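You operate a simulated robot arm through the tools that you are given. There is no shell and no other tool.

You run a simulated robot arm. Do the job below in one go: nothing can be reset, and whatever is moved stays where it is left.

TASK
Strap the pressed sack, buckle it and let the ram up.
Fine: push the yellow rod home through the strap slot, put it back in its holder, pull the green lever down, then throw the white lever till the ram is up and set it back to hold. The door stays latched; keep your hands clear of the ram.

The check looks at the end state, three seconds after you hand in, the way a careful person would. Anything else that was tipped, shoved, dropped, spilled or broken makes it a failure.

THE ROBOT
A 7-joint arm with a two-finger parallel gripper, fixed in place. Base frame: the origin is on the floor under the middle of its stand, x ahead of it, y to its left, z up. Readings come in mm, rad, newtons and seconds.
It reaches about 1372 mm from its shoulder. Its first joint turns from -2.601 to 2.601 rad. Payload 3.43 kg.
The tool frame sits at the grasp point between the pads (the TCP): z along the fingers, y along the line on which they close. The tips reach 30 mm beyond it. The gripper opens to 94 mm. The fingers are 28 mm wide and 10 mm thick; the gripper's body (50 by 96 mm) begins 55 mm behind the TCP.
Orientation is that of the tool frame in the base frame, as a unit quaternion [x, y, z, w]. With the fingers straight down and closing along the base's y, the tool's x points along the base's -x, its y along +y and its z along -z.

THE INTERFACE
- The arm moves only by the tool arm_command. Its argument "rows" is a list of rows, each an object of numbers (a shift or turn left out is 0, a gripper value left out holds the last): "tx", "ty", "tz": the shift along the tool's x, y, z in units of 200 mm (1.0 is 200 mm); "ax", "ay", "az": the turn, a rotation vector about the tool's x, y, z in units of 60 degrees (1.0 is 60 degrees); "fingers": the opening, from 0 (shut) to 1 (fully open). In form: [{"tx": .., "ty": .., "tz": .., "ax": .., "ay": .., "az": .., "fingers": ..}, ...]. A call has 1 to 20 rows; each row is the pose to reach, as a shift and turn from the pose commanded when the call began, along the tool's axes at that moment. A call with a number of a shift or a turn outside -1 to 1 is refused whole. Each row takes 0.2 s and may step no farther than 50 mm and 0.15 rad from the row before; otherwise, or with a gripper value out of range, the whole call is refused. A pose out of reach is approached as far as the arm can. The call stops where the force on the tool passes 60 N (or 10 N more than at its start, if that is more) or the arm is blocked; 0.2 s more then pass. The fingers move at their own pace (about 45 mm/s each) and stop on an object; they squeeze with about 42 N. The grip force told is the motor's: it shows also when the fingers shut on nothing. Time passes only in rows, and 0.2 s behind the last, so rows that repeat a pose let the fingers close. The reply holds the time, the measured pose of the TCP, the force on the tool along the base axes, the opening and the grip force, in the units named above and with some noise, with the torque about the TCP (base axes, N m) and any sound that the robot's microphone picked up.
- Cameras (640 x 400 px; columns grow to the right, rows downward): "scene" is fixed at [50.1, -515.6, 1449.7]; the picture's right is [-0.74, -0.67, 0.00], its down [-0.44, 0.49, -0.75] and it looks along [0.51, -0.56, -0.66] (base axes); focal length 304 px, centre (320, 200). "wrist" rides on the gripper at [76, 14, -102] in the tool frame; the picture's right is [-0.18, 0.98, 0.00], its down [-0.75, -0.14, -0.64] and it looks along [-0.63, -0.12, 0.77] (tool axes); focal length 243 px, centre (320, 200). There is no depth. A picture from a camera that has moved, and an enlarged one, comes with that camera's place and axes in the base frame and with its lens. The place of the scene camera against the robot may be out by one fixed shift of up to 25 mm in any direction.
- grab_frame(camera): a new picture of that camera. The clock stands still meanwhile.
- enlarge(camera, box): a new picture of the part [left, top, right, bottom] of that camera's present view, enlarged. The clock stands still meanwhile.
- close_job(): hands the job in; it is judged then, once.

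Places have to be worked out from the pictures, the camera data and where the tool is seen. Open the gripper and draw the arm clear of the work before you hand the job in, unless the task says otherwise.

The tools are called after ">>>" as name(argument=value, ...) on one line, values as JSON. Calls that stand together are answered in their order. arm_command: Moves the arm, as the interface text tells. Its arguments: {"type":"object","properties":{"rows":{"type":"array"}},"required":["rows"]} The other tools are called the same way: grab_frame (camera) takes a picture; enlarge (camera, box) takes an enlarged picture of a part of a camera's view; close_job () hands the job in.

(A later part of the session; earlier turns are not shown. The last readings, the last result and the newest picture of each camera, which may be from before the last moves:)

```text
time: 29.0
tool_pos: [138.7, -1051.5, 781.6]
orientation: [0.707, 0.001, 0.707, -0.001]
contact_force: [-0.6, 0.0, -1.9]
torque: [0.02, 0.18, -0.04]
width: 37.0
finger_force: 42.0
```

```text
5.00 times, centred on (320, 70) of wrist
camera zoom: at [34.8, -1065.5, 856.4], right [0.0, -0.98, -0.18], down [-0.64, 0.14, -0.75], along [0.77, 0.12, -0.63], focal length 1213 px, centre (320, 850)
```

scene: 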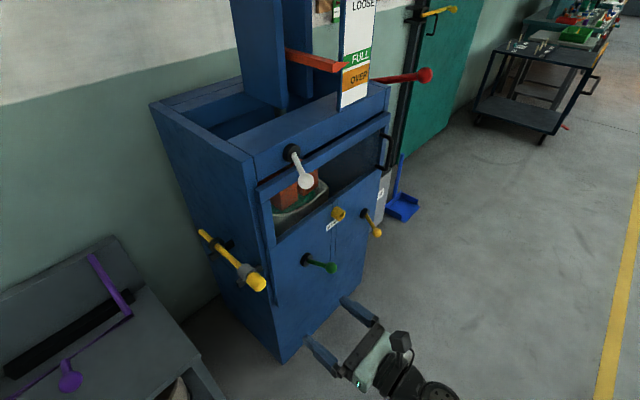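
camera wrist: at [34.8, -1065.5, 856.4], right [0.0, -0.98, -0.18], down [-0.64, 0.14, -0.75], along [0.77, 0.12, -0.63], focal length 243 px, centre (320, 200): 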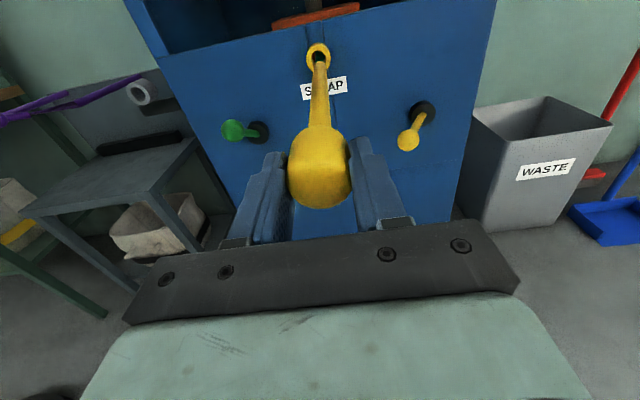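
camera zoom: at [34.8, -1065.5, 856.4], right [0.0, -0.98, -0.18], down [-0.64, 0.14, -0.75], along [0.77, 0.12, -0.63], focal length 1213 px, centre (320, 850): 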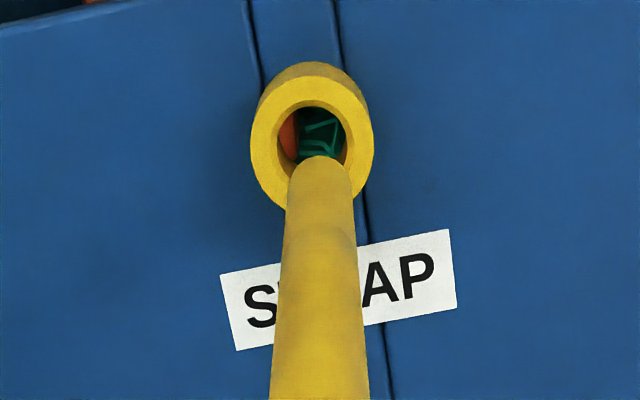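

The rod tip is close in front of the tube mouth. The tube axis appears about 2.3 mm to the +y side of the rod. I correct that and advance until the tip is just short of the mouth, then look again.

>>> arm_command(rows=[{"ty": -0.0115, "tz": 0.05}, {"ty": -0.0115, "tz": 0.12}, {"ty": -0.0115, "tz": 0.2}, {"ty": -0.0115, "tz": 0.2}])

>>> enlarge(camera="wrist", box=[270, 20, 370, 90])

>>> enlarge(camera="scene", box=[300, 180, 400, 250])

```text
time: 30.0
tool_pos: [178.9, -1049.0, 782.6]
orientation: [0.707, -0.001, 0.708, 0.001]
contact_force: [-1.0, -3.4, 2.5]
torque: [-0.01, -0.97, -0.87]
width: 36.9
finger_force: 41.8
```

```text
5.71 times, centred on (320, 55) of wrist
camera zoom: at [75.0, -1061.8, 857.6], right [0.0, -0.98, -0.18], down [-0.64, 0.14, -0.75], along [0.77, 0.12, -0.63], focal length 1386 px, centre (320, 1029)
```

zoom: 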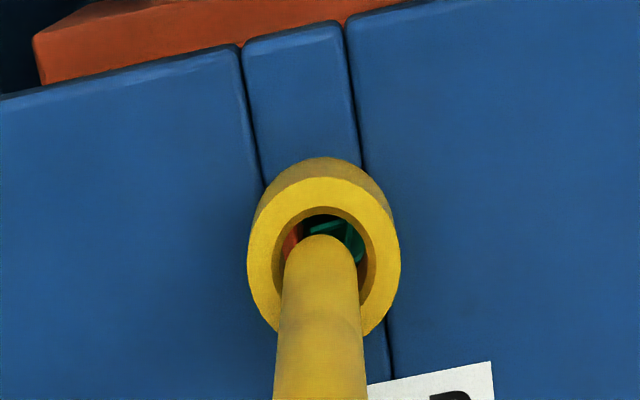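

```text
5.71 times, centred on (350, 215) of scene
camera zoom: at [50.1, -515.6, 1449.7], right [-0.74, -0.67, 0.0], down [-0.44, 0.49, -0.75], along [0.51, -0.56, -0.66], focal length 1737 px, centre (149, 114)
```

zoom: 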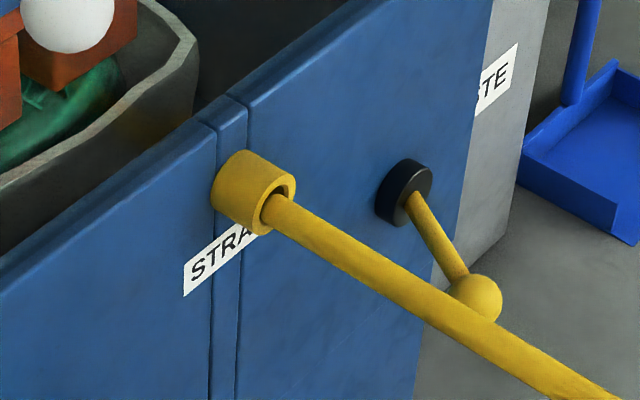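

The tip has just entered the mouth but bears on its lower, +y edge (force up and to -y). I shift up about 3 mm and 1 mm to -y to centre it.

>>> arm_command(rows=[{"tx": 0.008, "ty": 0.003}, {"tx": 0.015, "ty": 0.006}, {"tx": 0.015, "ty": 0.006}, {"tx": 0.015, "ty": 0.006}])

>>> enlarge(camera="wrist", box=[270, 20, 370, 90])

```text
time: 31.0
tool_pos: [180.4, -1049.2, 785.6]
orientation: [0.707, 0.0, 0.707, 0.0]
contact_force: [-0.3, 0.2, -1.8]
torque: [-0.02, 0.14, -0.02]
width: 37.2
finger_force: 42.3
```

```text
5.71 times, centred on (320, 55) of wrist
camera zoom: at [75.8, -1062.9, 860.2], right [0.0, -0.98, -0.18], down [-0.64, 0.14, -0.75], along [0.77, 0.12, -0.63], focal length 1386 px, centre (320, 1029)
```

zoom: 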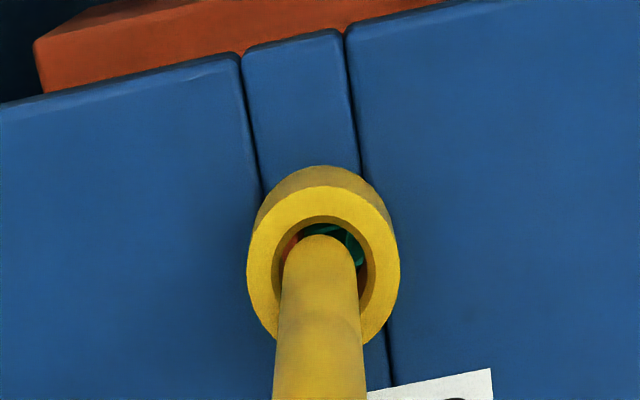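

Free of contact now and vertically centred, still about 1 mm to +y. I trim that and push the rod in steadily along +x, checking forces.

>>> arm_command(rows=[{"ty": 0.005}, {"ty": 0.005, "tz": 0.04}, {"ty": 0.005, "tz": 0.1}, {"ty": 0.005, "tz": 0.16}, {"ty": 0.005, "tz": 0.22}, {"ty": 0.005, "tz": 0.28}, {"ty": 0.005, "tz": 0.28}])

>>> enlarge(camera="wrist", box=[260, 20, 380, 120])

>>> enlarge(camera="scene", box=[260, 150, 420, 260])

```text
time: 32.6
tool_pos: [235.0, -1050.7, 785.0]
orientation: [0.708, -0.001, 0.706, 0.001]
contact_force: [-0.6, -0.2, -2.2]
torque: [0.01, 0.14, -0.01]
width: 36.9
finger_force: 41.9
```

```text
4.00 times, centred on (320, 70) of wrist
camera zoom: at [132.0, -1064.1, 859.9], right [0.0, -0.98, -0.18], down [-0.64, 0.14, -0.75], along [0.77, 0.12, -0.63], focal length 970 px, centre (320, 720)
```

zoom: 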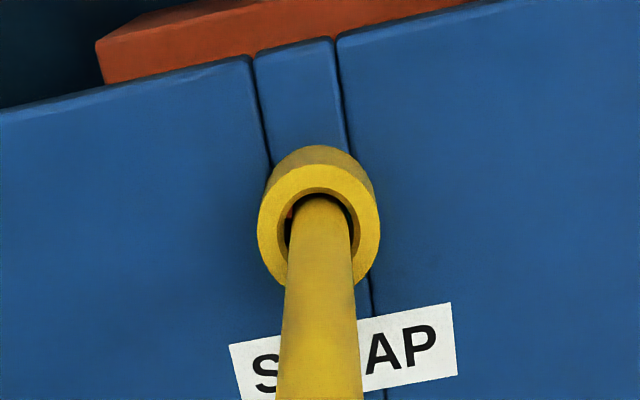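

```text
3.64 times, centred on (340, 205) of scene
camera zoom: at [50.1, -515.6, 1449.7], right [-0.74, -0.67, 0.0], down [-0.44, 0.49, -0.75], along [0.51, -0.56, -0.66], focal length 1105 px, centre (247, 182)
```

zoom: 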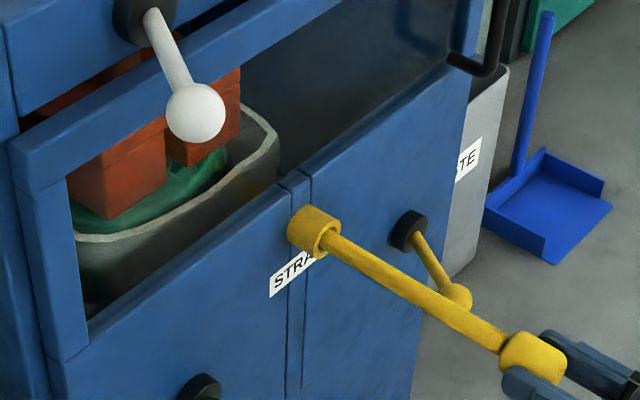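

The rod slides freely with no contact load. I continue pushing.

>>> arm_command(rows=[{"tz": 0.06}, {"tz": 0.12}, {"tz": 0.18}, {"tz": 0.24}, {"tz": 0.3}, {"tz": 0.36}, {"tz": 0.42}, {"tz": 0.48}, {"tz": 0.54}, {"tz": 0.6}, {"tz": 0.6}])

>>> grab_frame(camera="wrist")

>>> enlarge(camera="scene", box=[260, 150, 420, 260])

```text
time: 35.0
tool_pos: [356.1, -1050.2, 782.3]
orientation: [0.707, -0.001, 0.707, 0.001]
contact_force: [-0.2, 0.3, -2.1]
torque: [-0.02, 0.12, -0.02]
width: 37.3
finger_force: 42.3
```

```text
taken
camera wrist: at [252.1, -1063.7, 858.8], right [0.0, -0.98, -0.18], down [-0.64, 0.14, -0.75], along [0.77, 0.12, -0.63], focal length 243 px, centre (320, 200)
```

wrist: 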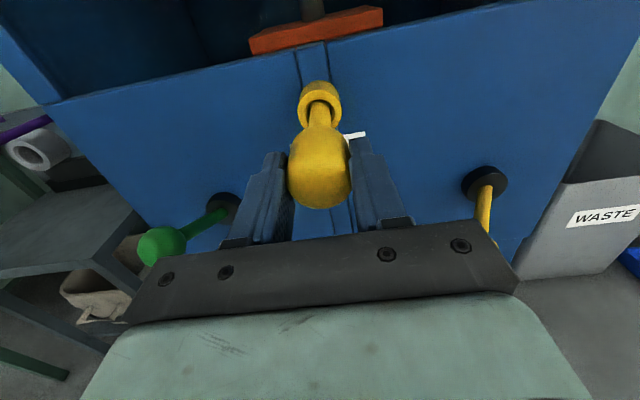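

```text
3.64 times, centred on (340, 205) of scene
camera zoom: at [50.1, -515.6, 1449.7], right [-0.74, -0.67, 0.0], down [-0.44, 0.49, -0.75], along [0.51, -0.56, -0.66], focal length 1105 px, centre (247, 182)
```

zoom: 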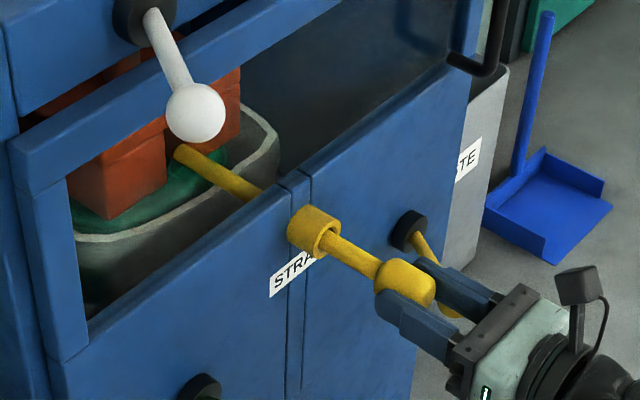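

Halfway through, with the rod visible inside above the sack and no load. I push on in smaller steps toward the shoulder stop.

>>> arm_command(rows=[{"tz": 0.06}, {"tz": 0.12}, {"tz": 0.18}, {"tz": 0.24}, {"tz": 0.3}, {"tz": 0.3}])

>>> enlarge(camera="wrist", box=[250, 60, 390, 210])

>>> enlarge(camera="scene", box=[260, 150, 420, 260])

```text
time: 36.4
tool_pos: [415.0, -1048.8, 783.0]
orientation: [0.707, 0.0, 0.707, 0.0]
contact_force: [0.5, -0.1, -0.7]
torque: [0.01, 0.14, -0.02]
width: 37.0
finger_force: 42.3
```

```text
2.67 times, centred on (320, 135) of wrist
camera zoom: at [311.0, -1063.1, 858.7], right [0.0, -0.98, -0.18], down [-0.64, 0.14, -0.75], along [0.77, 0.12, -0.63], focal length 647 px, centre (320, 373)
```

zoom: 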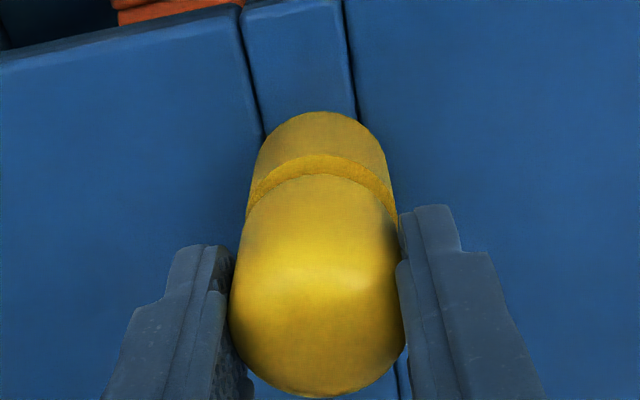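

```text
3.64 times, centred on (340, 205) of scene
camera zoom: at [50.1, -515.6, 1449.7], right [-0.74, -0.67, 0.0], down [-0.44, 0.49, -0.75], along [0.51, -0.56, -0.66], focal length 1105 px, centre (247, 182)
```

zoom: 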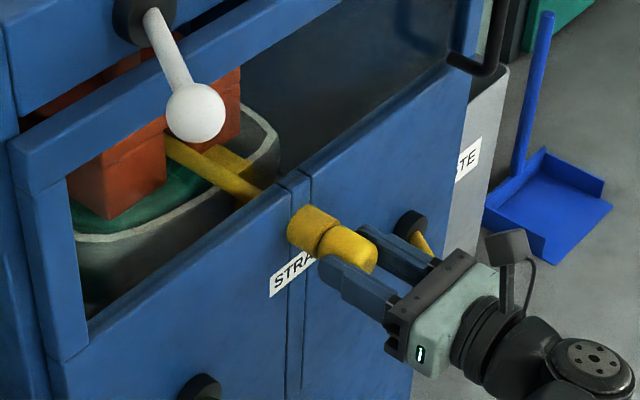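

The handle shoulder is about 10–15 mm from the tube, and a yellow strap band now shows inside. I creep forward in 3 mm steps until I feel the stop.

>>> arm_command(rows=[{"tz": 0.015}, {"tz": 0.03}, {"tz": 0.045}, {"tz": 0.06}, {"tz": 0.06}])

>>> enlarge(camera="wrist", box=[250, 60, 390, 210])

```text
time: 37.6
tool_pos: [426.1, -1050.8, 783.8]
orientation: [0.707, 0.0, 0.707, 0.0]
contact_force: [-26.2, 7.1, -0.9]
torque: [0.08, 0.05, 0.51]
width: 37.0
finger_force: 41.9
```

```text
2.67 times, centred on (320, 135) of wrist
camera zoom: at [322.9, -1064.4, 859.5], right [0.0, -0.98, -0.18], down [-0.64, 0.14, -0.75], along [0.77, 0.12, -0.63], focal length 647 px, centre (320, 373)
```

zoom: 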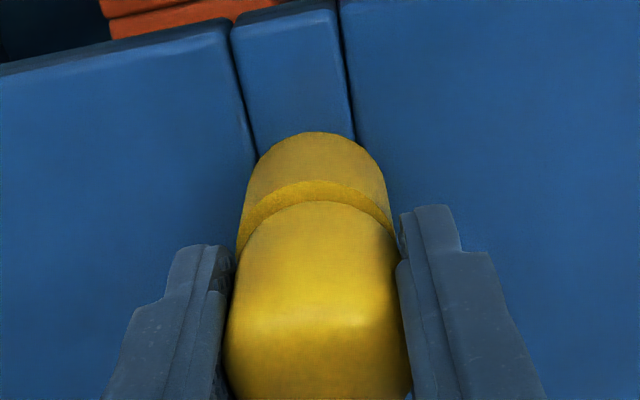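

The push stopped with 26 N at TCP x ≈ 426. I check closely whether that is the handle seated against the tube.

>>> enlarge(camera="scene", box=[310, 190, 370, 230])

>>> enlarge(camera="scene", box=[260, 160, 360, 230])

>>> enlarge(camera="wrist", box=[290, 80, 360, 140])

```text
10.00 times, centred on (340, 210) of scene
camera zoom: at [50.1, -515.6, 1449.7], right [-0.74, -0.67, 0.0], down [-0.44, 0.49, -0.75], along [0.51, -0.56, -0.66], focal length 3039 px, centre (120, 100)
```

zoom: 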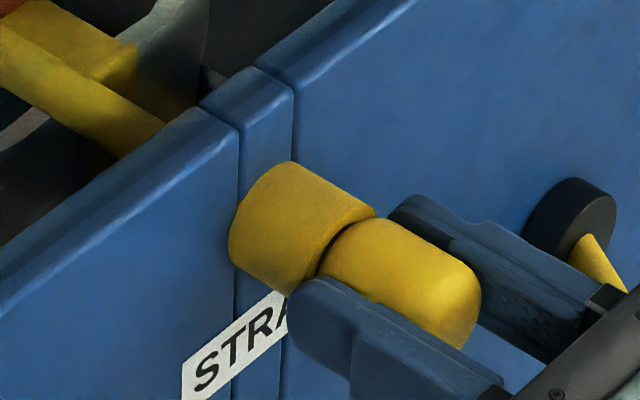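

```text
5.71 times, centred on (310, 195) of scene
camera zoom: at [50.1, -515.6, 1449.7], right [-0.74, -0.67, 0.0], down [-0.44, 0.49, -0.75], along [0.51, -0.56, -0.66], focal length 1737 px, centre (377, 229)
```

zoom: 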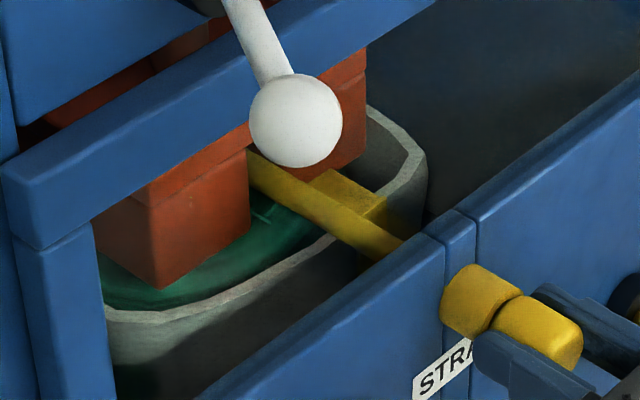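

```text
6.67 times, centred on (325, 110) of wrist
camera zoom: at [322.9, -1064.4, 859.5], right [0.0, -0.98, -0.18], down [-0.64, 0.14, -0.75], along [0.77, 0.12, -0.63], focal length 1618 px, centre (287, 800)
```

zoom: 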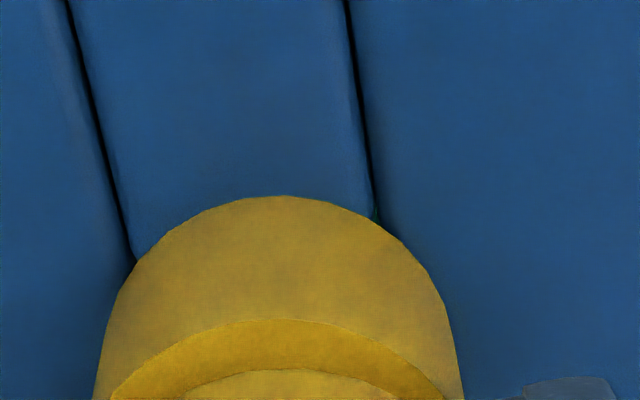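

The scene shows the handle shoulder against the tube face and the yellow strap now laid across the sack. I press 2 mm more to confirm it is fully home.

>>> arm_command(rows=[{"tz": 0.005}, {"tz": 0.01}, {"tz": 0.01}])

>>> enlarge(camera="scene", box=[310, 190, 370, 230])

```text
time: 38.4
tool_pos: [428.2, -1051.7, 784.1]
orientation: [0.707, 0.0, 0.707, 0.0]
contact_force: [-36.2, 10.2, -0.3]
torque: [0.05, 0.26, 1.0]
width: 37.2
finger_force: 42.7
```

```text
10.00 times, centred on (340, 210) of scene
camera zoom: at [50.1, -515.6, 1449.7], right [-0.74, -0.67, 0.0], down [-0.44, 0.49, -0.75], along [0.51, -0.56, -0.66], focal length 3039 px, centre (120, 100)
```

zoom: 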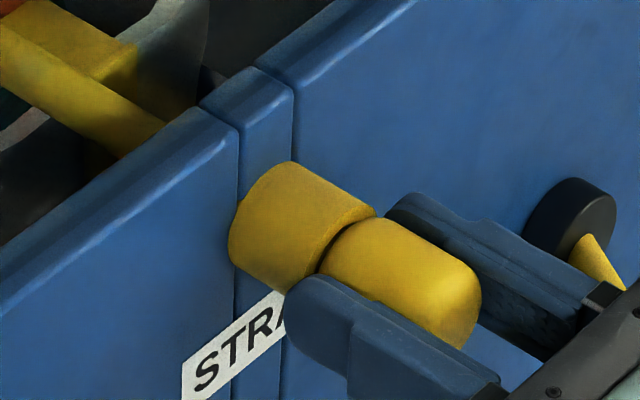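

The handle did not move any further; only the pads crept on it, so the rod is home. Now I draw it back out along -x.

>>> arm_command(rows=[{"tz": -0.02}, {"tz": -0.06}, {"tz": -0.12}, {"tz": -0.2}, {"tz": -0.2}])

>>> arm_command(rows=[{"tz": -0.1}, {"tz": -0.2}, {"tz": -0.3}, {"tz": -0.4}, {"tz": -0.5}, {"tz": -0.6}, {"tz": -0.7}, {"tz": -0.8}, {"tz": -0.9}, {"tz": -1.0}, {"tz": -1.0}])

>>> enlarge(camera="wrist", box=[260, 20, 380, 120])

>>> enlarge(camera="scene", box=[260, 150, 420, 260])

```text
time: 39.6
tool_pos: [389.0, -1048.7, 784.3]
orientation: [0.707, 0.001, 0.707, -0.001]
contact_force: [0.5, -0.6, -1.7]
torque: [-0.03, 0.13, 0.02]
width: 37.1
finger_force: 42.0
```

```text
time: 42.0
tool_pos: [190.9, -1049.8, 784.2]
orientation: [0.707, 0.0, 0.707, 0.0]
contact_force: [0.2, -0.6, -1.1]
torque: [0.01, 0.09, 0.0]
width: 36.9
finger_force: 41.5
```

```text
4.00 times, centred on (320, 70) of wrist
camera zoom: at [85.6, -1063.5, 859.2], right [0.0, -0.98, -0.18], down [-0.64, 0.14, -0.75], along [0.77, 0.12, -0.63], focal length 970 px, centre (320, 720)
```

zoom: 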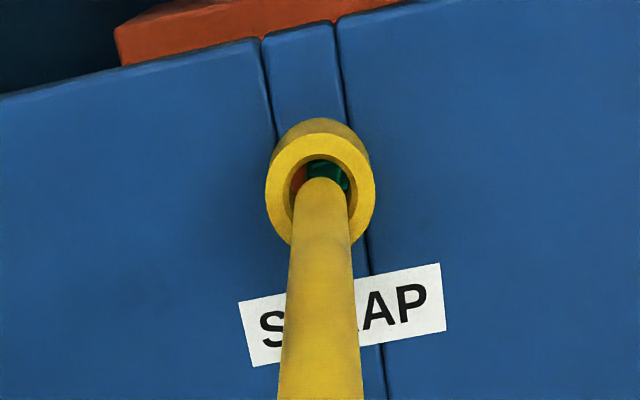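

```text
3.64 times, centred on (340, 205) of scene
camera zoom: at [50.1, -515.6, 1449.7], right [-0.74, -0.67, 0.0], down [-0.44, 0.49, -0.75], along [0.51, -0.56, -0.66], focal length 1105 px, centre (247, 182)
```

zoom: 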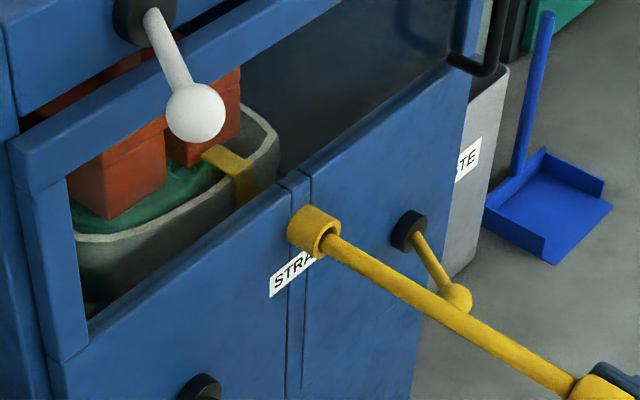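

The strap stays around the sack. I pull the rod the last bit clear, lift over the green ball and carry it back toward the holder.

>>> arm_command(rows=[{"tz": -0.1}, {"tz": -0.2}, {"tz": -0.28}, {"tz": -0.28, "tx": 0.15}, {"tz": -0.28, "tx": 0.25}, {"tz": -0.28, "tx": 0.25, "ty": -0.15}, {"tz": -0.28, "tx": 0.25, "ty": -0.35}, {"tz": -0.28, "tx": 0.25, "ty": -0.55}, {"tz": -0.28, "tx": 0.25, "ty": -0.75}, {"tz": -0.28, "tx": 0.25, "ty": -0.9}])

>>> arm_command(rows=[{"ty": -0.2}, {"ty": -0.4}, {"ty": -0.6}, {"ty": -0.76}, {"ty": -0.76, "tx": -0.12}, {"ty": -0.76, "tx": -0.25}, {"ty": -0.76, "tx": -0.25}])

>>> grab_frame(camera="wrist")

>>> enlarge(camera="wrist", box=[270, 20, 370, 90])

```text
time: 44.2
tool_pos: [130.8, -870.0, 832.8]
orientation: [0.707, 0.0, 0.707, 0.0]
contact_force: [0.1, -0.4, -1.5]
torque: [-0.02, 0.13, 0.01]
width: 37.0
finger_force: 41.9
```

```text
time: 45.8
tool_pos: [131.5, -721.3, 783.1]
orientation: [0.707, 0.001, 0.707, -0.001]
contact_force: [0.1, 0.3, -0.8]
torque: [-0.01, 0.1, -0.01]
width: 37.0
finger_force: 42.1
```

```text
taken
camera wrist: at [29.1, -734.0, 858.7], right [0.0, -0.98, -0.18], down [-0.64, 0.14, -0.75], along [0.77, 0.12, -0.63], focal length 243 px, centre (320, 200)
```

wrist: 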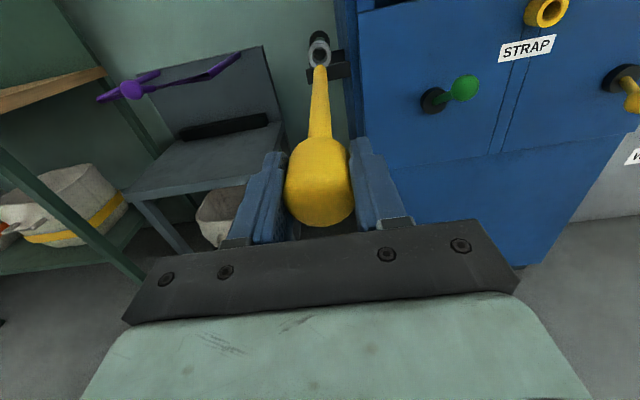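

```text
5.71 times, centred on (320, 55) of wrist
camera zoom: at [29.1, -734.0, 858.7], right [0.0, -0.98, -0.18], down [-0.64, 0.14, -0.75], along [0.77, 0.12, -0.63], focal length 1386 px, centre (320, 1029)
```

zoom: 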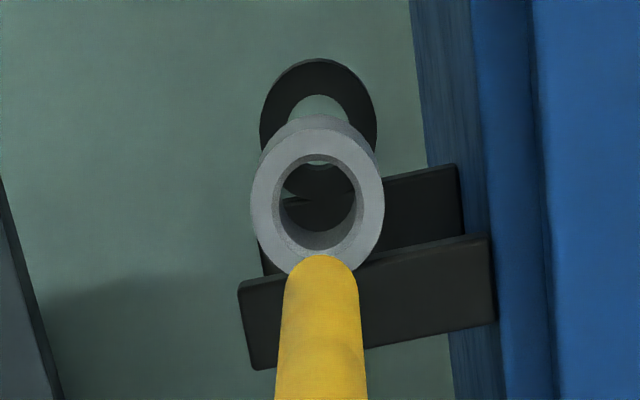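

The tip is in front of the sleeve. I let the arm settle and re-read before judging alignment.

>>> arm_command(rows=[{"tx": 0.0}, {"tx": 0.0}])

>>> enlarge(camera="wrist", box=[270, 20, 370, 90])

```text
time: 46.4
tool_pos: [133.1, -720.2, 782.7]
orientation: [0.707, -0.001, 0.707, 0.001]
contact_force: [-0.3, 0.1, -1.8]
torque: [-0.01, 0.14, -0.02]
width: 36.8
finger_force: 42.3
```

```text
5.71 times, centred on (320, 55) of wrist
camera zoom: at [29.1, -734.1, 858.9], right [0.0, -0.98, -0.18], down [-0.64, 0.14, -0.75], along [0.77, 0.12, -0.63], focal length 1386 px, centre (320, 1029)
```

zoom: 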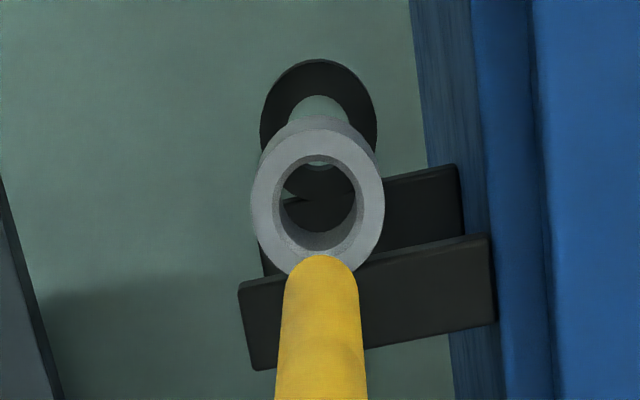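

The rod axis is about 1.1 mm too far to -y and about 3 mm low relative to the sleeve bore (bore about 24 mm). I correct both and advance until the tip is just before the sleeve.

>>> arm_command(rows=[{"tx": 0.016, "ty": -0.0055}, {"tx": 0.016, "ty": -0.0055, "tz": 0.1}, {"tx": 0.016, "ty": -0.0055, "tz": 0.2}, {"tx": 0.016, "ty": -0.0055, "tz": 0.3}, {"tx": 0.016, "ty": -0.0055, "tz": 0.38}, {"tx": 0.016, "ty": -0.0055, "tz": 0.38}])

>>> enlarge(camera="wrist", box=[270, 20, 370, 90])

>>> enlarge(camera="scene", box=[190, 210, 310, 310])

```text
time: 47.8
tool_pos: [208.5, -717.7, 787.9]
orientation: [0.707, -0.001, 0.707, 0.001]
contact_force: [-0.3, 0.9, -1.1]
torque: [0.01, 0.14, 0.0]
width: 36.8
finger_force: 41.9
```

```text
5.71 times, centred on (320, 55) of wrist
camera zoom: at [104.2, -731.2, 862.8], right [0.0, -0.98, -0.18], down [-0.64, 0.14, -0.75], along [0.77, 0.12, -0.63], focal length 1386 px, centre (320, 1029)
```

zoom: 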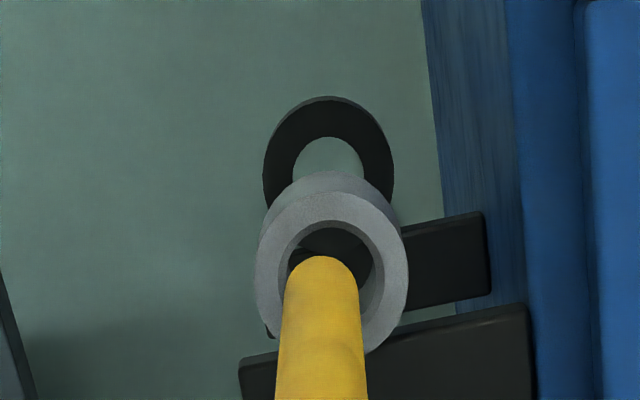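

```text
4.00 times, centred on (250, 260) of scene
camera zoom: at [50.1, -515.6, 1449.7], right [-0.74, -0.67, 0.0], down [-0.44, 0.49, -0.75], along [0.51, -0.56, -0.66], focal length 1216 px, centre (600, -40)
```

zoom: 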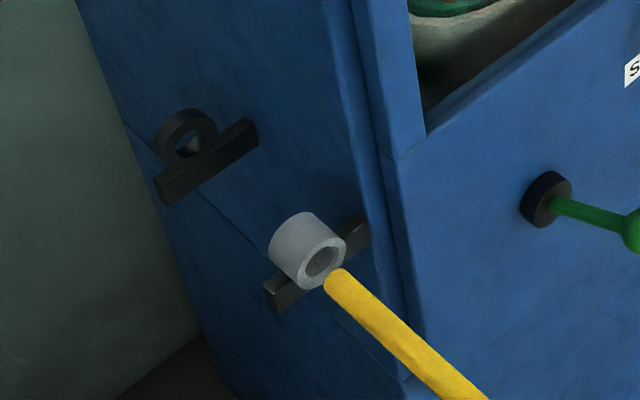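

The visual check shows the rod now 2.5 mm too far to +y (the arm had settled short before) and about 1 mm low. I correct and look again before entering.

>>> arm_command(rows=[{"tx": 0.005, "ty": 0.0125}, {"tx": 0.005, "ty": 0.0125}, {"tx": 0.005, "ty": 0.0125}])

>>> enlarge(camera="wrist", box=[270, 20, 370, 90])

```text
time: 48.6
tool_pos: [207.0, -721.2, 788.3]
orientation: [0.708, 0.001, 0.707, -0.001]
contact_force: [-0.7, 0.4, -1.2]
torque: [0.04, 0.12, -0.05]
width: 37.2
finger_force: 41.7
```

```text
5.71 times, centred on (320, 55) of wrist
camera zoom: at [104.0, -733.9, 864.3], right [0.0, -0.98, -0.18], down [-0.64, 0.14, -0.75], along [0.77, 0.12, -0.63], focal length 1386 px, centre (320, 1029)
```

zoom: 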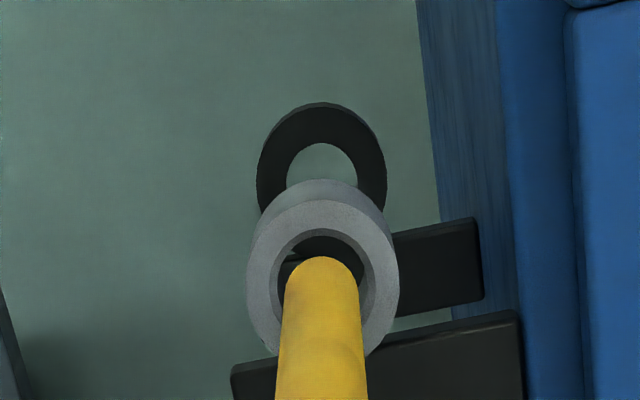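

Aligned within about half a millimetre now. I slide the rod into the sleeve.

>>> arm_command(rows=[{"tz": 0.06}, {"tz": 0.12}, {"tz": 0.18}, {"tz": 0.24}, {"tz": 0.3}, {"tz": 0.36}, {"tz": 0.36}])

>>> enlarge(camera="wrist", box=[270, 20, 370, 90])

>>> enlarge(camera="scene", box=[190, 210, 310, 310])

```text
time: 50.2
tool_pos: [281.6, -720.3, 789.2]
orientation: [0.706, 0.0, 0.708, 0.0]
contact_force: [0.4, -0.4, -1.3]
torque: [-0.02, 0.13, -0.01]
width: 37.0
finger_force: 42.2
```

```text
5.71 times, centred on (320, 55) of wrist
camera zoom: at [178.2, -733.5, 864.8], right [0.0, -0.98, -0.18], down [-0.64, 0.14, -0.75], along [0.77, 0.12, -0.63], focal length 1386 px, centre (320, 1029)
```

zoom: 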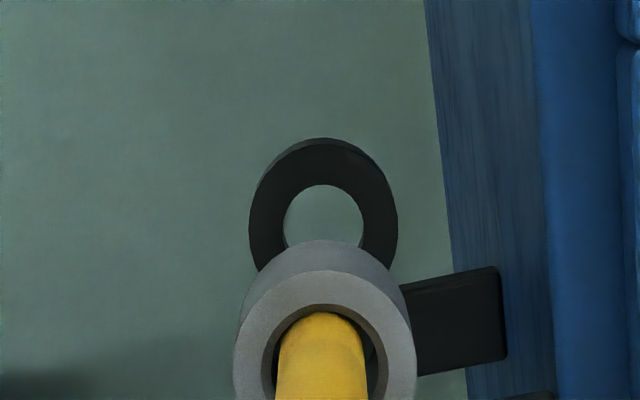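

```text
4.00 times, centred on (250, 260) of scene
camera zoom: at [50.1, -515.6, 1449.7], right [-0.74, -0.67, 0.0], down [-0.44, 0.49, -0.75], along [0.51, -0.56, -0.66], focal length 1216 px, centre (600, -40)
```

zoom: 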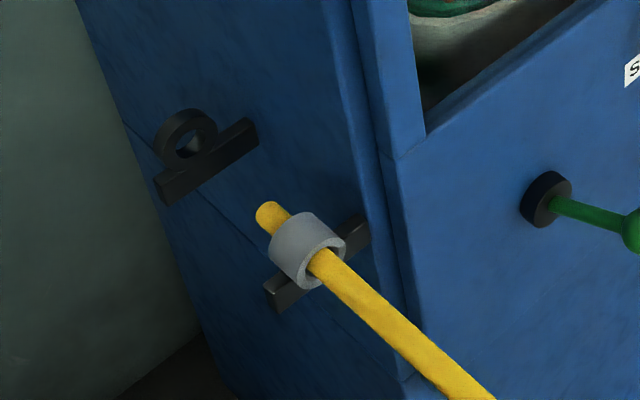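

No contact inside the sleeve. The rear ring and sleeve both show the rod about 2–3 mm high and slightly to +y, so I trim down 2.5 mm and 0.6 mm to -y, then advance toward the rear ring.

>>> arm_command(rows=[{"tx": -0.0125, "ty": 0.003}, {"tx": -0.0125, "ty": 0.003}, {"tx": -0.0125, "ty": 0.003, "tz": 0.06}, {"tx": -0.0125, "ty": 0.003, "tz": 0.12}, {"tx": -0.0125, "ty": 0.003, "tz": 0.18}, {"tx": -0.0125, "ty": 0.003, "tz": 0.24}, {"tx": -0.0125, "ty": 0.003, "tz": 0.3}, {"tx": -0.0125, "ty": 0.003, "tz": 0.3}])

>>> enlarge(camera="wrist", box=[260, 20, 380, 120])

>>> enlarge(camera="scene", box=[190, 210, 310, 310])

```text
time: 52.0
tool_pos: [341.4, -718.3, 786.2]
orientation: [0.707, -0.001, 0.707, 0.0]
contact_force: [0.0, -0.3, -1.0]
torque: [0.0, 0.12, 0.06]
width: 37.0
finger_force: 41.8
```

```text
4.00 times, centred on (320, 70) of wrist
camera zoom: at [237.6, -733.5, 861.4], right [0.0, -0.98, -0.18], down [-0.64, 0.14, -0.75], along [0.77, 0.12, -0.63], focal length 970 px, centre (320, 720)
```

zoom: 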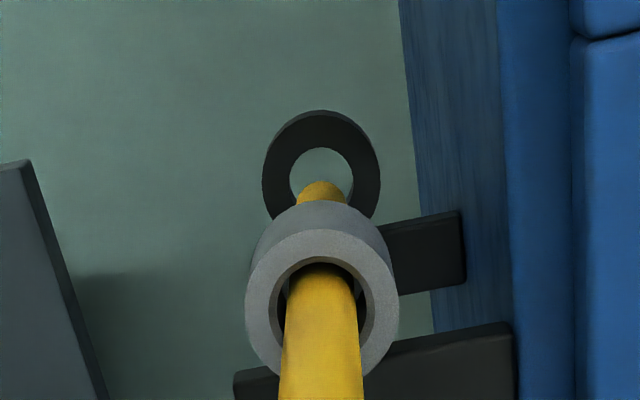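

```text
4.00 times, centred on (250, 260) of scene
camera zoom: at [50.1, -515.6, 1449.7], right [-0.74, -0.67, 0.0], down [-0.44, 0.49, -0.75], along [0.51, -0.56, -0.66], focal length 1216 px, centre (600, -40)
```

zoom: 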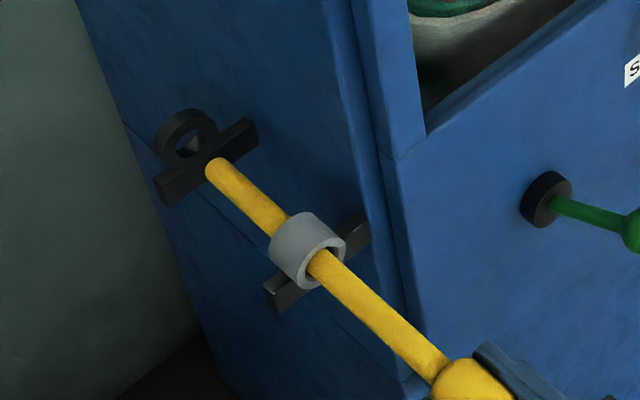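

The rod tip lines up with the rear ring in both directions. I continue sliding it in.

>>> arm_command(rows=[{"tz": 0.06}, {"tz": 0.12}, {"tz": 0.18}, {"tz": 0.24}, {"tz": 0.3}, {"tz": 0.36}, {"tz": 0.36}])

>>> enlarge(camera="wrist", box=[250, 20, 390, 160])

>>> enlarge(camera="scene", box=[190, 210, 310, 310])

```text
time: 53.6
tool_pos: [413.2, -720.3, 785.9]
orientation: [0.707, 0.0, 0.707, 0.0]
contact_force: [1.2, -0.5, -1.7]
torque: [-0.01, 0.13, -0.02]
width: 37.2
finger_force: 42.2
```

```text
2.86 times, centred on (320, 90) of wrist
camera zoom: at [309.7, -734.5, 860.4], right [0.0, -0.98, -0.18], down [-0.64, 0.14, -0.75], along [0.77, 0.12, -0.63], focal length 693 px, centre (320, 514)
```

zoom: 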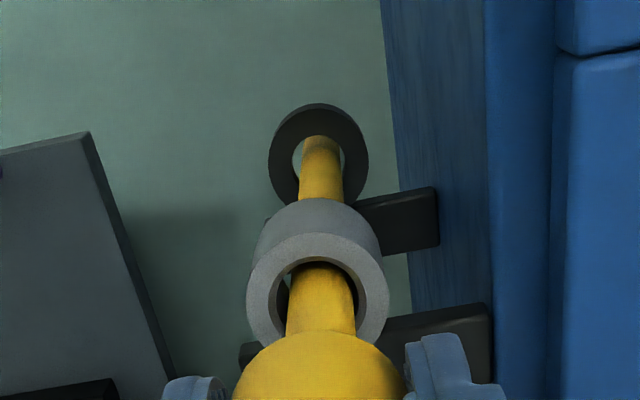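

```text
4.00 times, centred on (250, 260) of scene
camera zoom: at [50.1, -515.6, 1449.7], right [-0.74, -0.67, 0.0], down [-0.44, 0.49, -0.75], along [0.51, -0.56, -0.66], focal length 1216 px, centre (600, -40)
```

zoom: 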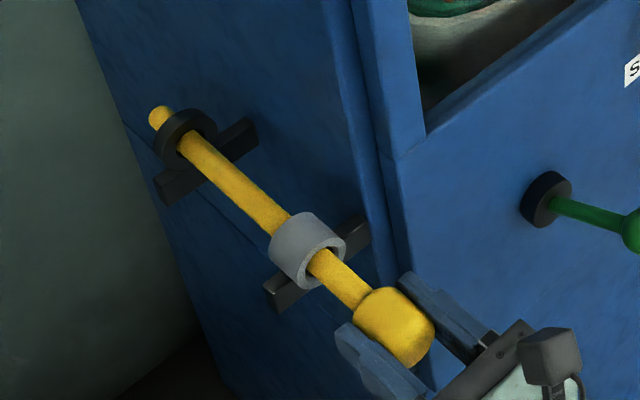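

The rod is through both rings with no load. I advance close to home and then creep.

>>> arm_command(rows=[{"tz": 0.05}, {"tz": 0.1}, {"tz": 0.15}, {"tz": 0.165}, {"tz": 0.165}])

>>> enlarge(camera="scene", box=[205, 230, 305, 310])

>>> enlarge(camera="wrist", box=[240, 110, 400, 230])

```text
time: 54.8
tool_pos: [445.3, -719.3, 784.9]
orientation: [0.707, 0.0, 0.707, 0.0]
contact_force: [0.6, 0.5, -0.8]
torque: [0.02, 0.14, 0.04]
width: 36.8
finger_force: 41.9
```

```text
5.00 times, centred on (255, 270) of scene
camera zoom: at [50.1, -515.6, 1449.7], right [-0.74, -0.67, 0.0], down [-0.44, 0.49, -0.75], along [0.51, -0.56, -0.66], focal length 1520 px, centre (645, -150)
```

zoom: 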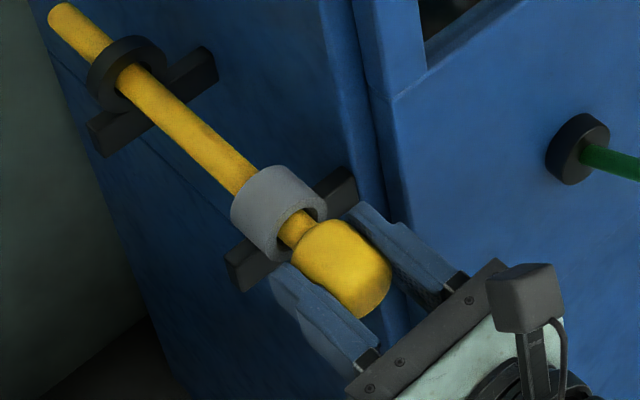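

```text
3.33 times, centred on (320, 170) of wrist
camera zoom: at [343.3, -733.8, 861.3], right [0.0, -0.98, -0.18], down [-0.64, 0.14, -0.75], along [0.77, 0.12, -0.63], focal length 809 px, centre (320, 300)
```

zoom: 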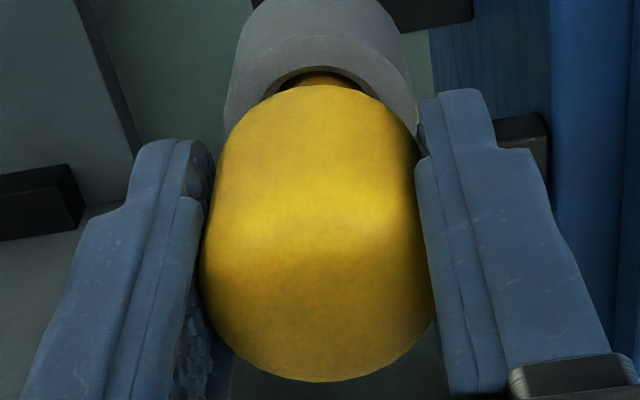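

About 5–10 mm of neck still shows ahead of the sleeve. I creep in small steps until light contact.

>>> arm_command(rows=[{"tz": 0.01}, {"tz": 0.02}, {"tz": 0.03}, {"tz": 0.03}])

>>> enlarge(camera="wrist", box=[240, 110, 400, 230])

```text
time: 55.8
tool_pos: [452.9, -720.9, 785.8]
orientation: [0.707, 0.0, 0.707, 0.0]
contact_force: [-0.2, -0.6, -1.6]
torque: [0.0, 0.15, -0.04]
width: 37.2
finger_force: 41.9
```

```text
3.33 times, centred on (320, 170) of wrist
camera zoom: at [349.0, -733.9, 860.9], right [0.0, -0.98, -0.18], down [-0.64, 0.14, -0.75], along [0.77, 0.12, -0.63], focal length 809 px, centre (320, 300)
```

zoom: 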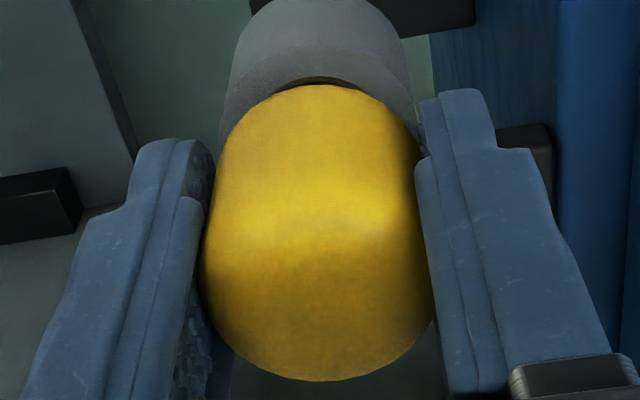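

Nearly home, still without contact force. I creep a few more millimetres.

>>> arm_command(rows=[{"tz": 0.0075}, {"tz": 0.015}, {"tz": 0.0225}, {"tz": 0.0225}])

>>> enlarge(camera="wrist", box=[240, 110, 400, 230])

>>> enlarge(camera="scene", box=[205, 230, 305, 310])

```text
time: 56.8
tool_pos: [457.1, -720.4, 785.3]
orientation: [0.707, -0.001, 0.707, 0.001]
contact_force: [0.5, -0.1, -1.6]
torque: [-0.01, 0.18, -0.05]
width: 37.1
finger_force: 41.6
```

```text
3.33 times, centred on (320, 170) of wrist
camera zoom: at [353.6, -733.9, 861.2], right [0.0, -0.98, -0.18], down [-0.64, 0.14, -0.75], along [0.77, 0.12, -0.63], focal length 809 px, centre (320, 300)
```

zoom: 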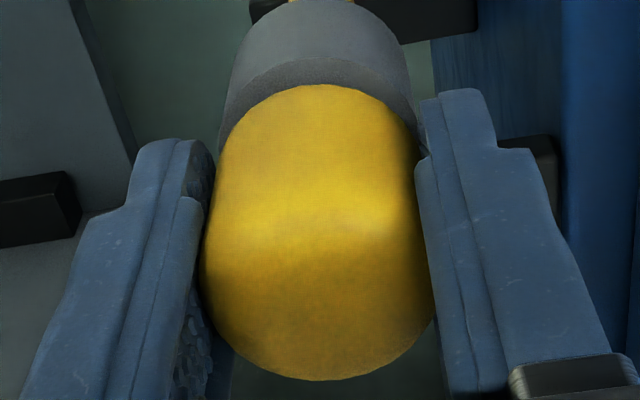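

```text
5.00 times, centred on (255, 270) of scene
camera zoom: at [50.1, -515.6, 1449.7], right [-0.74, -0.67, 0.0], down [-0.44, 0.49, -0.75], along [0.51, -0.56, -0.66], focal length 1520 px, centre (645, -150)
```

zoom: 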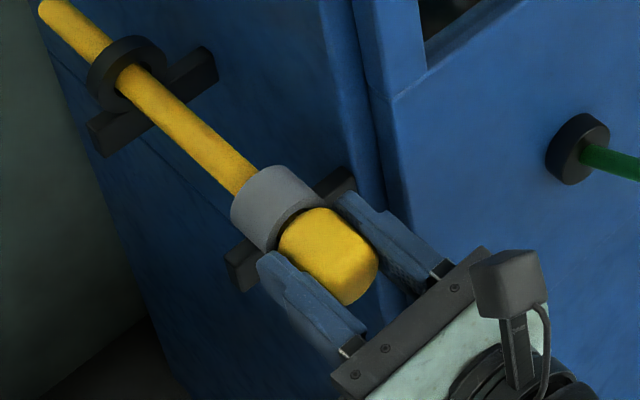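

This matches the original rod position within about 2 mm and it is about 3–4 mm high in the rings. I lower gently to rest it on the ring bottoms before releasing.

>>> arm_command(rows=[{"tx": -0.005}, {"tx": -0.01}, {"tx": -0.015}, {"tx": -0.015}])

>>> enlarge(camera="scene", box=[205, 230, 305, 310])

```text
time: 57.8
tool_pos: [457.3, -721.2, 781.6]
orientation: [0.706, 0.0, 0.708, 0.001]
contact_force: [-0.2, -1.5, 5.3]
torque: [0.01, -0.76, 0.18]
width: 37.1
finger_force: 41.6
```

```text
5.00 times, centred on (255, 270) of scene
camera zoom: at [50.1, -515.6, 1449.7], right [-0.74, -0.67, 0.0], down [-0.44, 0.49, -0.75], along [0.51, -0.56, -0.66], focal length 1520 px, centre (645, -150)
```

zoom: 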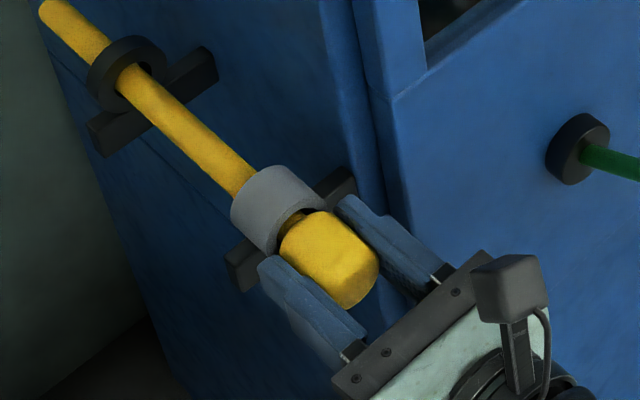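

The rod now rests on the rings (about 5 N upward). I ease the load off slightly and open the fingers partway.

>>> arm_command(rows=[{"tx": 0.004}, {"tx": 0.004, "fingers": 0.5}, {"tx": 0.004, "fingers": 0.62}, {"tx": 0.004, "fingers": 0.62}])

>>> enlarge(camera="scene", box=[205, 230, 305, 310])

>>> enlarge(camera="wrist", box=[240, 110, 400, 230])

```text
time: 58.8
tool_pos: [457.0, -721.1, 783.5]
orientation: [0.707, 0.0, 0.707, 0.0]
contact_force: [0.1, -0.1, 0.6]
torque: [0.0, 0.0, 0.0]
width: 58.2
finger_force: 0.1
```

```text
5.00 times, centred on (255, 270) of scene
camera zoom: at [50.1, -515.6, 1449.7], right [-0.74, -0.67, 0.0], down [-0.44, 0.49, -0.75], along [0.51, -0.56, -0.66], focal length 1520 px, centre (645, -150)
```

zoom: 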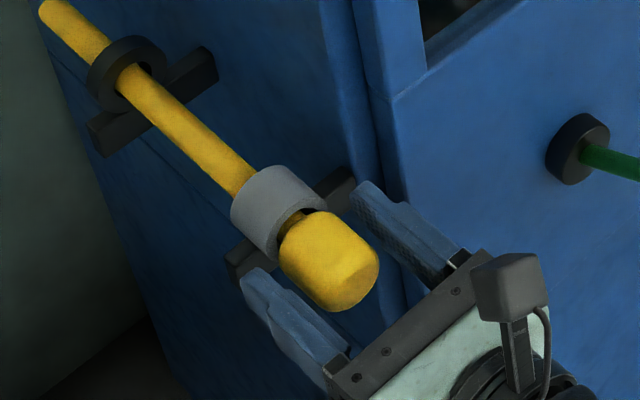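

```text
3.33 times, centred on (320, 170) of wrist
camera zoom: at [353.4, -733.9, 858.7], right [0.0, -0.98, -0.18], down [-0.64, 0.14, -0.75], along [0.77, 0.12, -0.63], focal length 809 px, centre (320, 300)
```

zoom: 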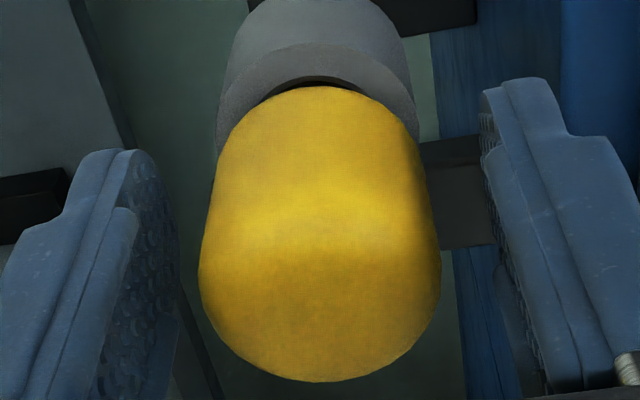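

Released; the rod rests stably, sitting about 3–4 mm short of its original seat. I back off, close the fingers, and use them to nudge the handle home.

>>> arm_command(rows=[{"tz": -0.1}, {"tz": -0.2}, {"tz": -0.3}, {"tz": -0.36}, {"tz": -0.36, "fingers": 0.0}, {"tz": -0.36, "fingers": 0.0}, {"tz": -0.36, "fingers": 0.0}, {"tz": -0.36, "fingers": 0.0}, {"tz": -0.36, "fingers": 0.0}])

>>> grab_frame(camera="wrist")

>>> enlarge(camera="scene", box=[205, 230, 305, 310])

```text
time: 60.8
tool_pos: [383.9, -720.1, 783.1]
orientation: [0.707, 0.001, 0.707, 0.0]
contact_force: [0.5, 0.9, -0.4]
torque: [-0.04, 0.0, 0.03]
width: 0.3
finger_force: 32.7
```

```text
taken
camera wrist: at [281.1, -733.7, 858.8], right [0.0, -0.98, -0.18], down [-0.64, 0.14, -0.75], along [0.77, 0.12, -0.63], focal length 243 px, centre (320, 200)
```

wrist: 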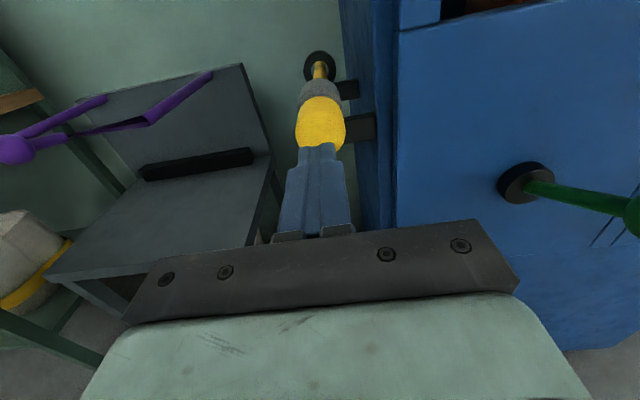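

```text
5.00 times, centred on (255, 270) of scene
camera zoom: at [50.1, -515.6, 1449.7], right [-0.74, -0.67, 0.0], down [-0.44, 0.49, -0.75], along [0.51, -0.56, -0.66], focal length 1520 px, centre (645, -150)
```

zoom: 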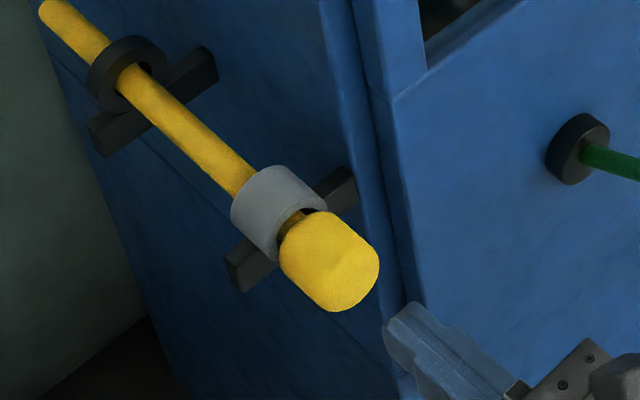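

The closed tips line up with the handle centre. I move up close, then nudge in small steps.

>>> arm_command(rows=[{"tz": 0.06}, {"tz": 0.12}, {"tz": 0.16}, {"tz": 0.175}, {"tz": 0.19}, {"tz": 0.19}])

>>> enlarge(camera="scene", box=[205, 230, 305, 310])

```text
time: 62.1
tool_pos: [417.7, -720.9, 783.9]
orientation: [0.708, -0.001, 0.706, 0.002]
contact_force: [-19.5, 0.8, 0.5]
torque: [0.06, -0.1, 0.06]
width: 0.0
finger_force: 33.1
stopped in row 6: the force on the tool passed its limit at 64 N (the readings are from after the stop); the commanded pose is now the measured one
```

```text
5.00 times, centred on (255, 270) of scene
camera zoom: at [50.1, -515.6, 1449.7], right [-0.74, -0.67, 0.0], down [-0.44, 0.49, -0.75], along [0.51, -0.56, -0.66], focal length 1520 px, centre (645, -150)
```

zoom: 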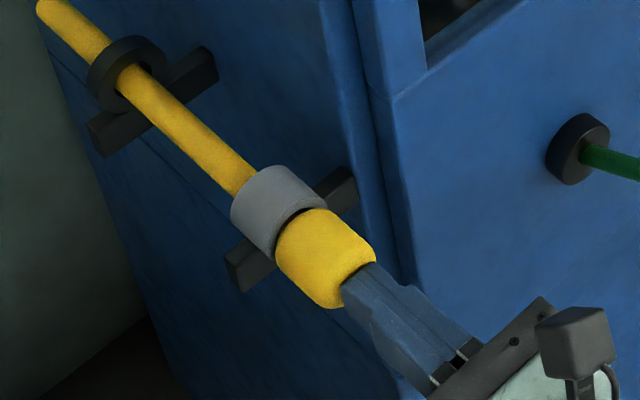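

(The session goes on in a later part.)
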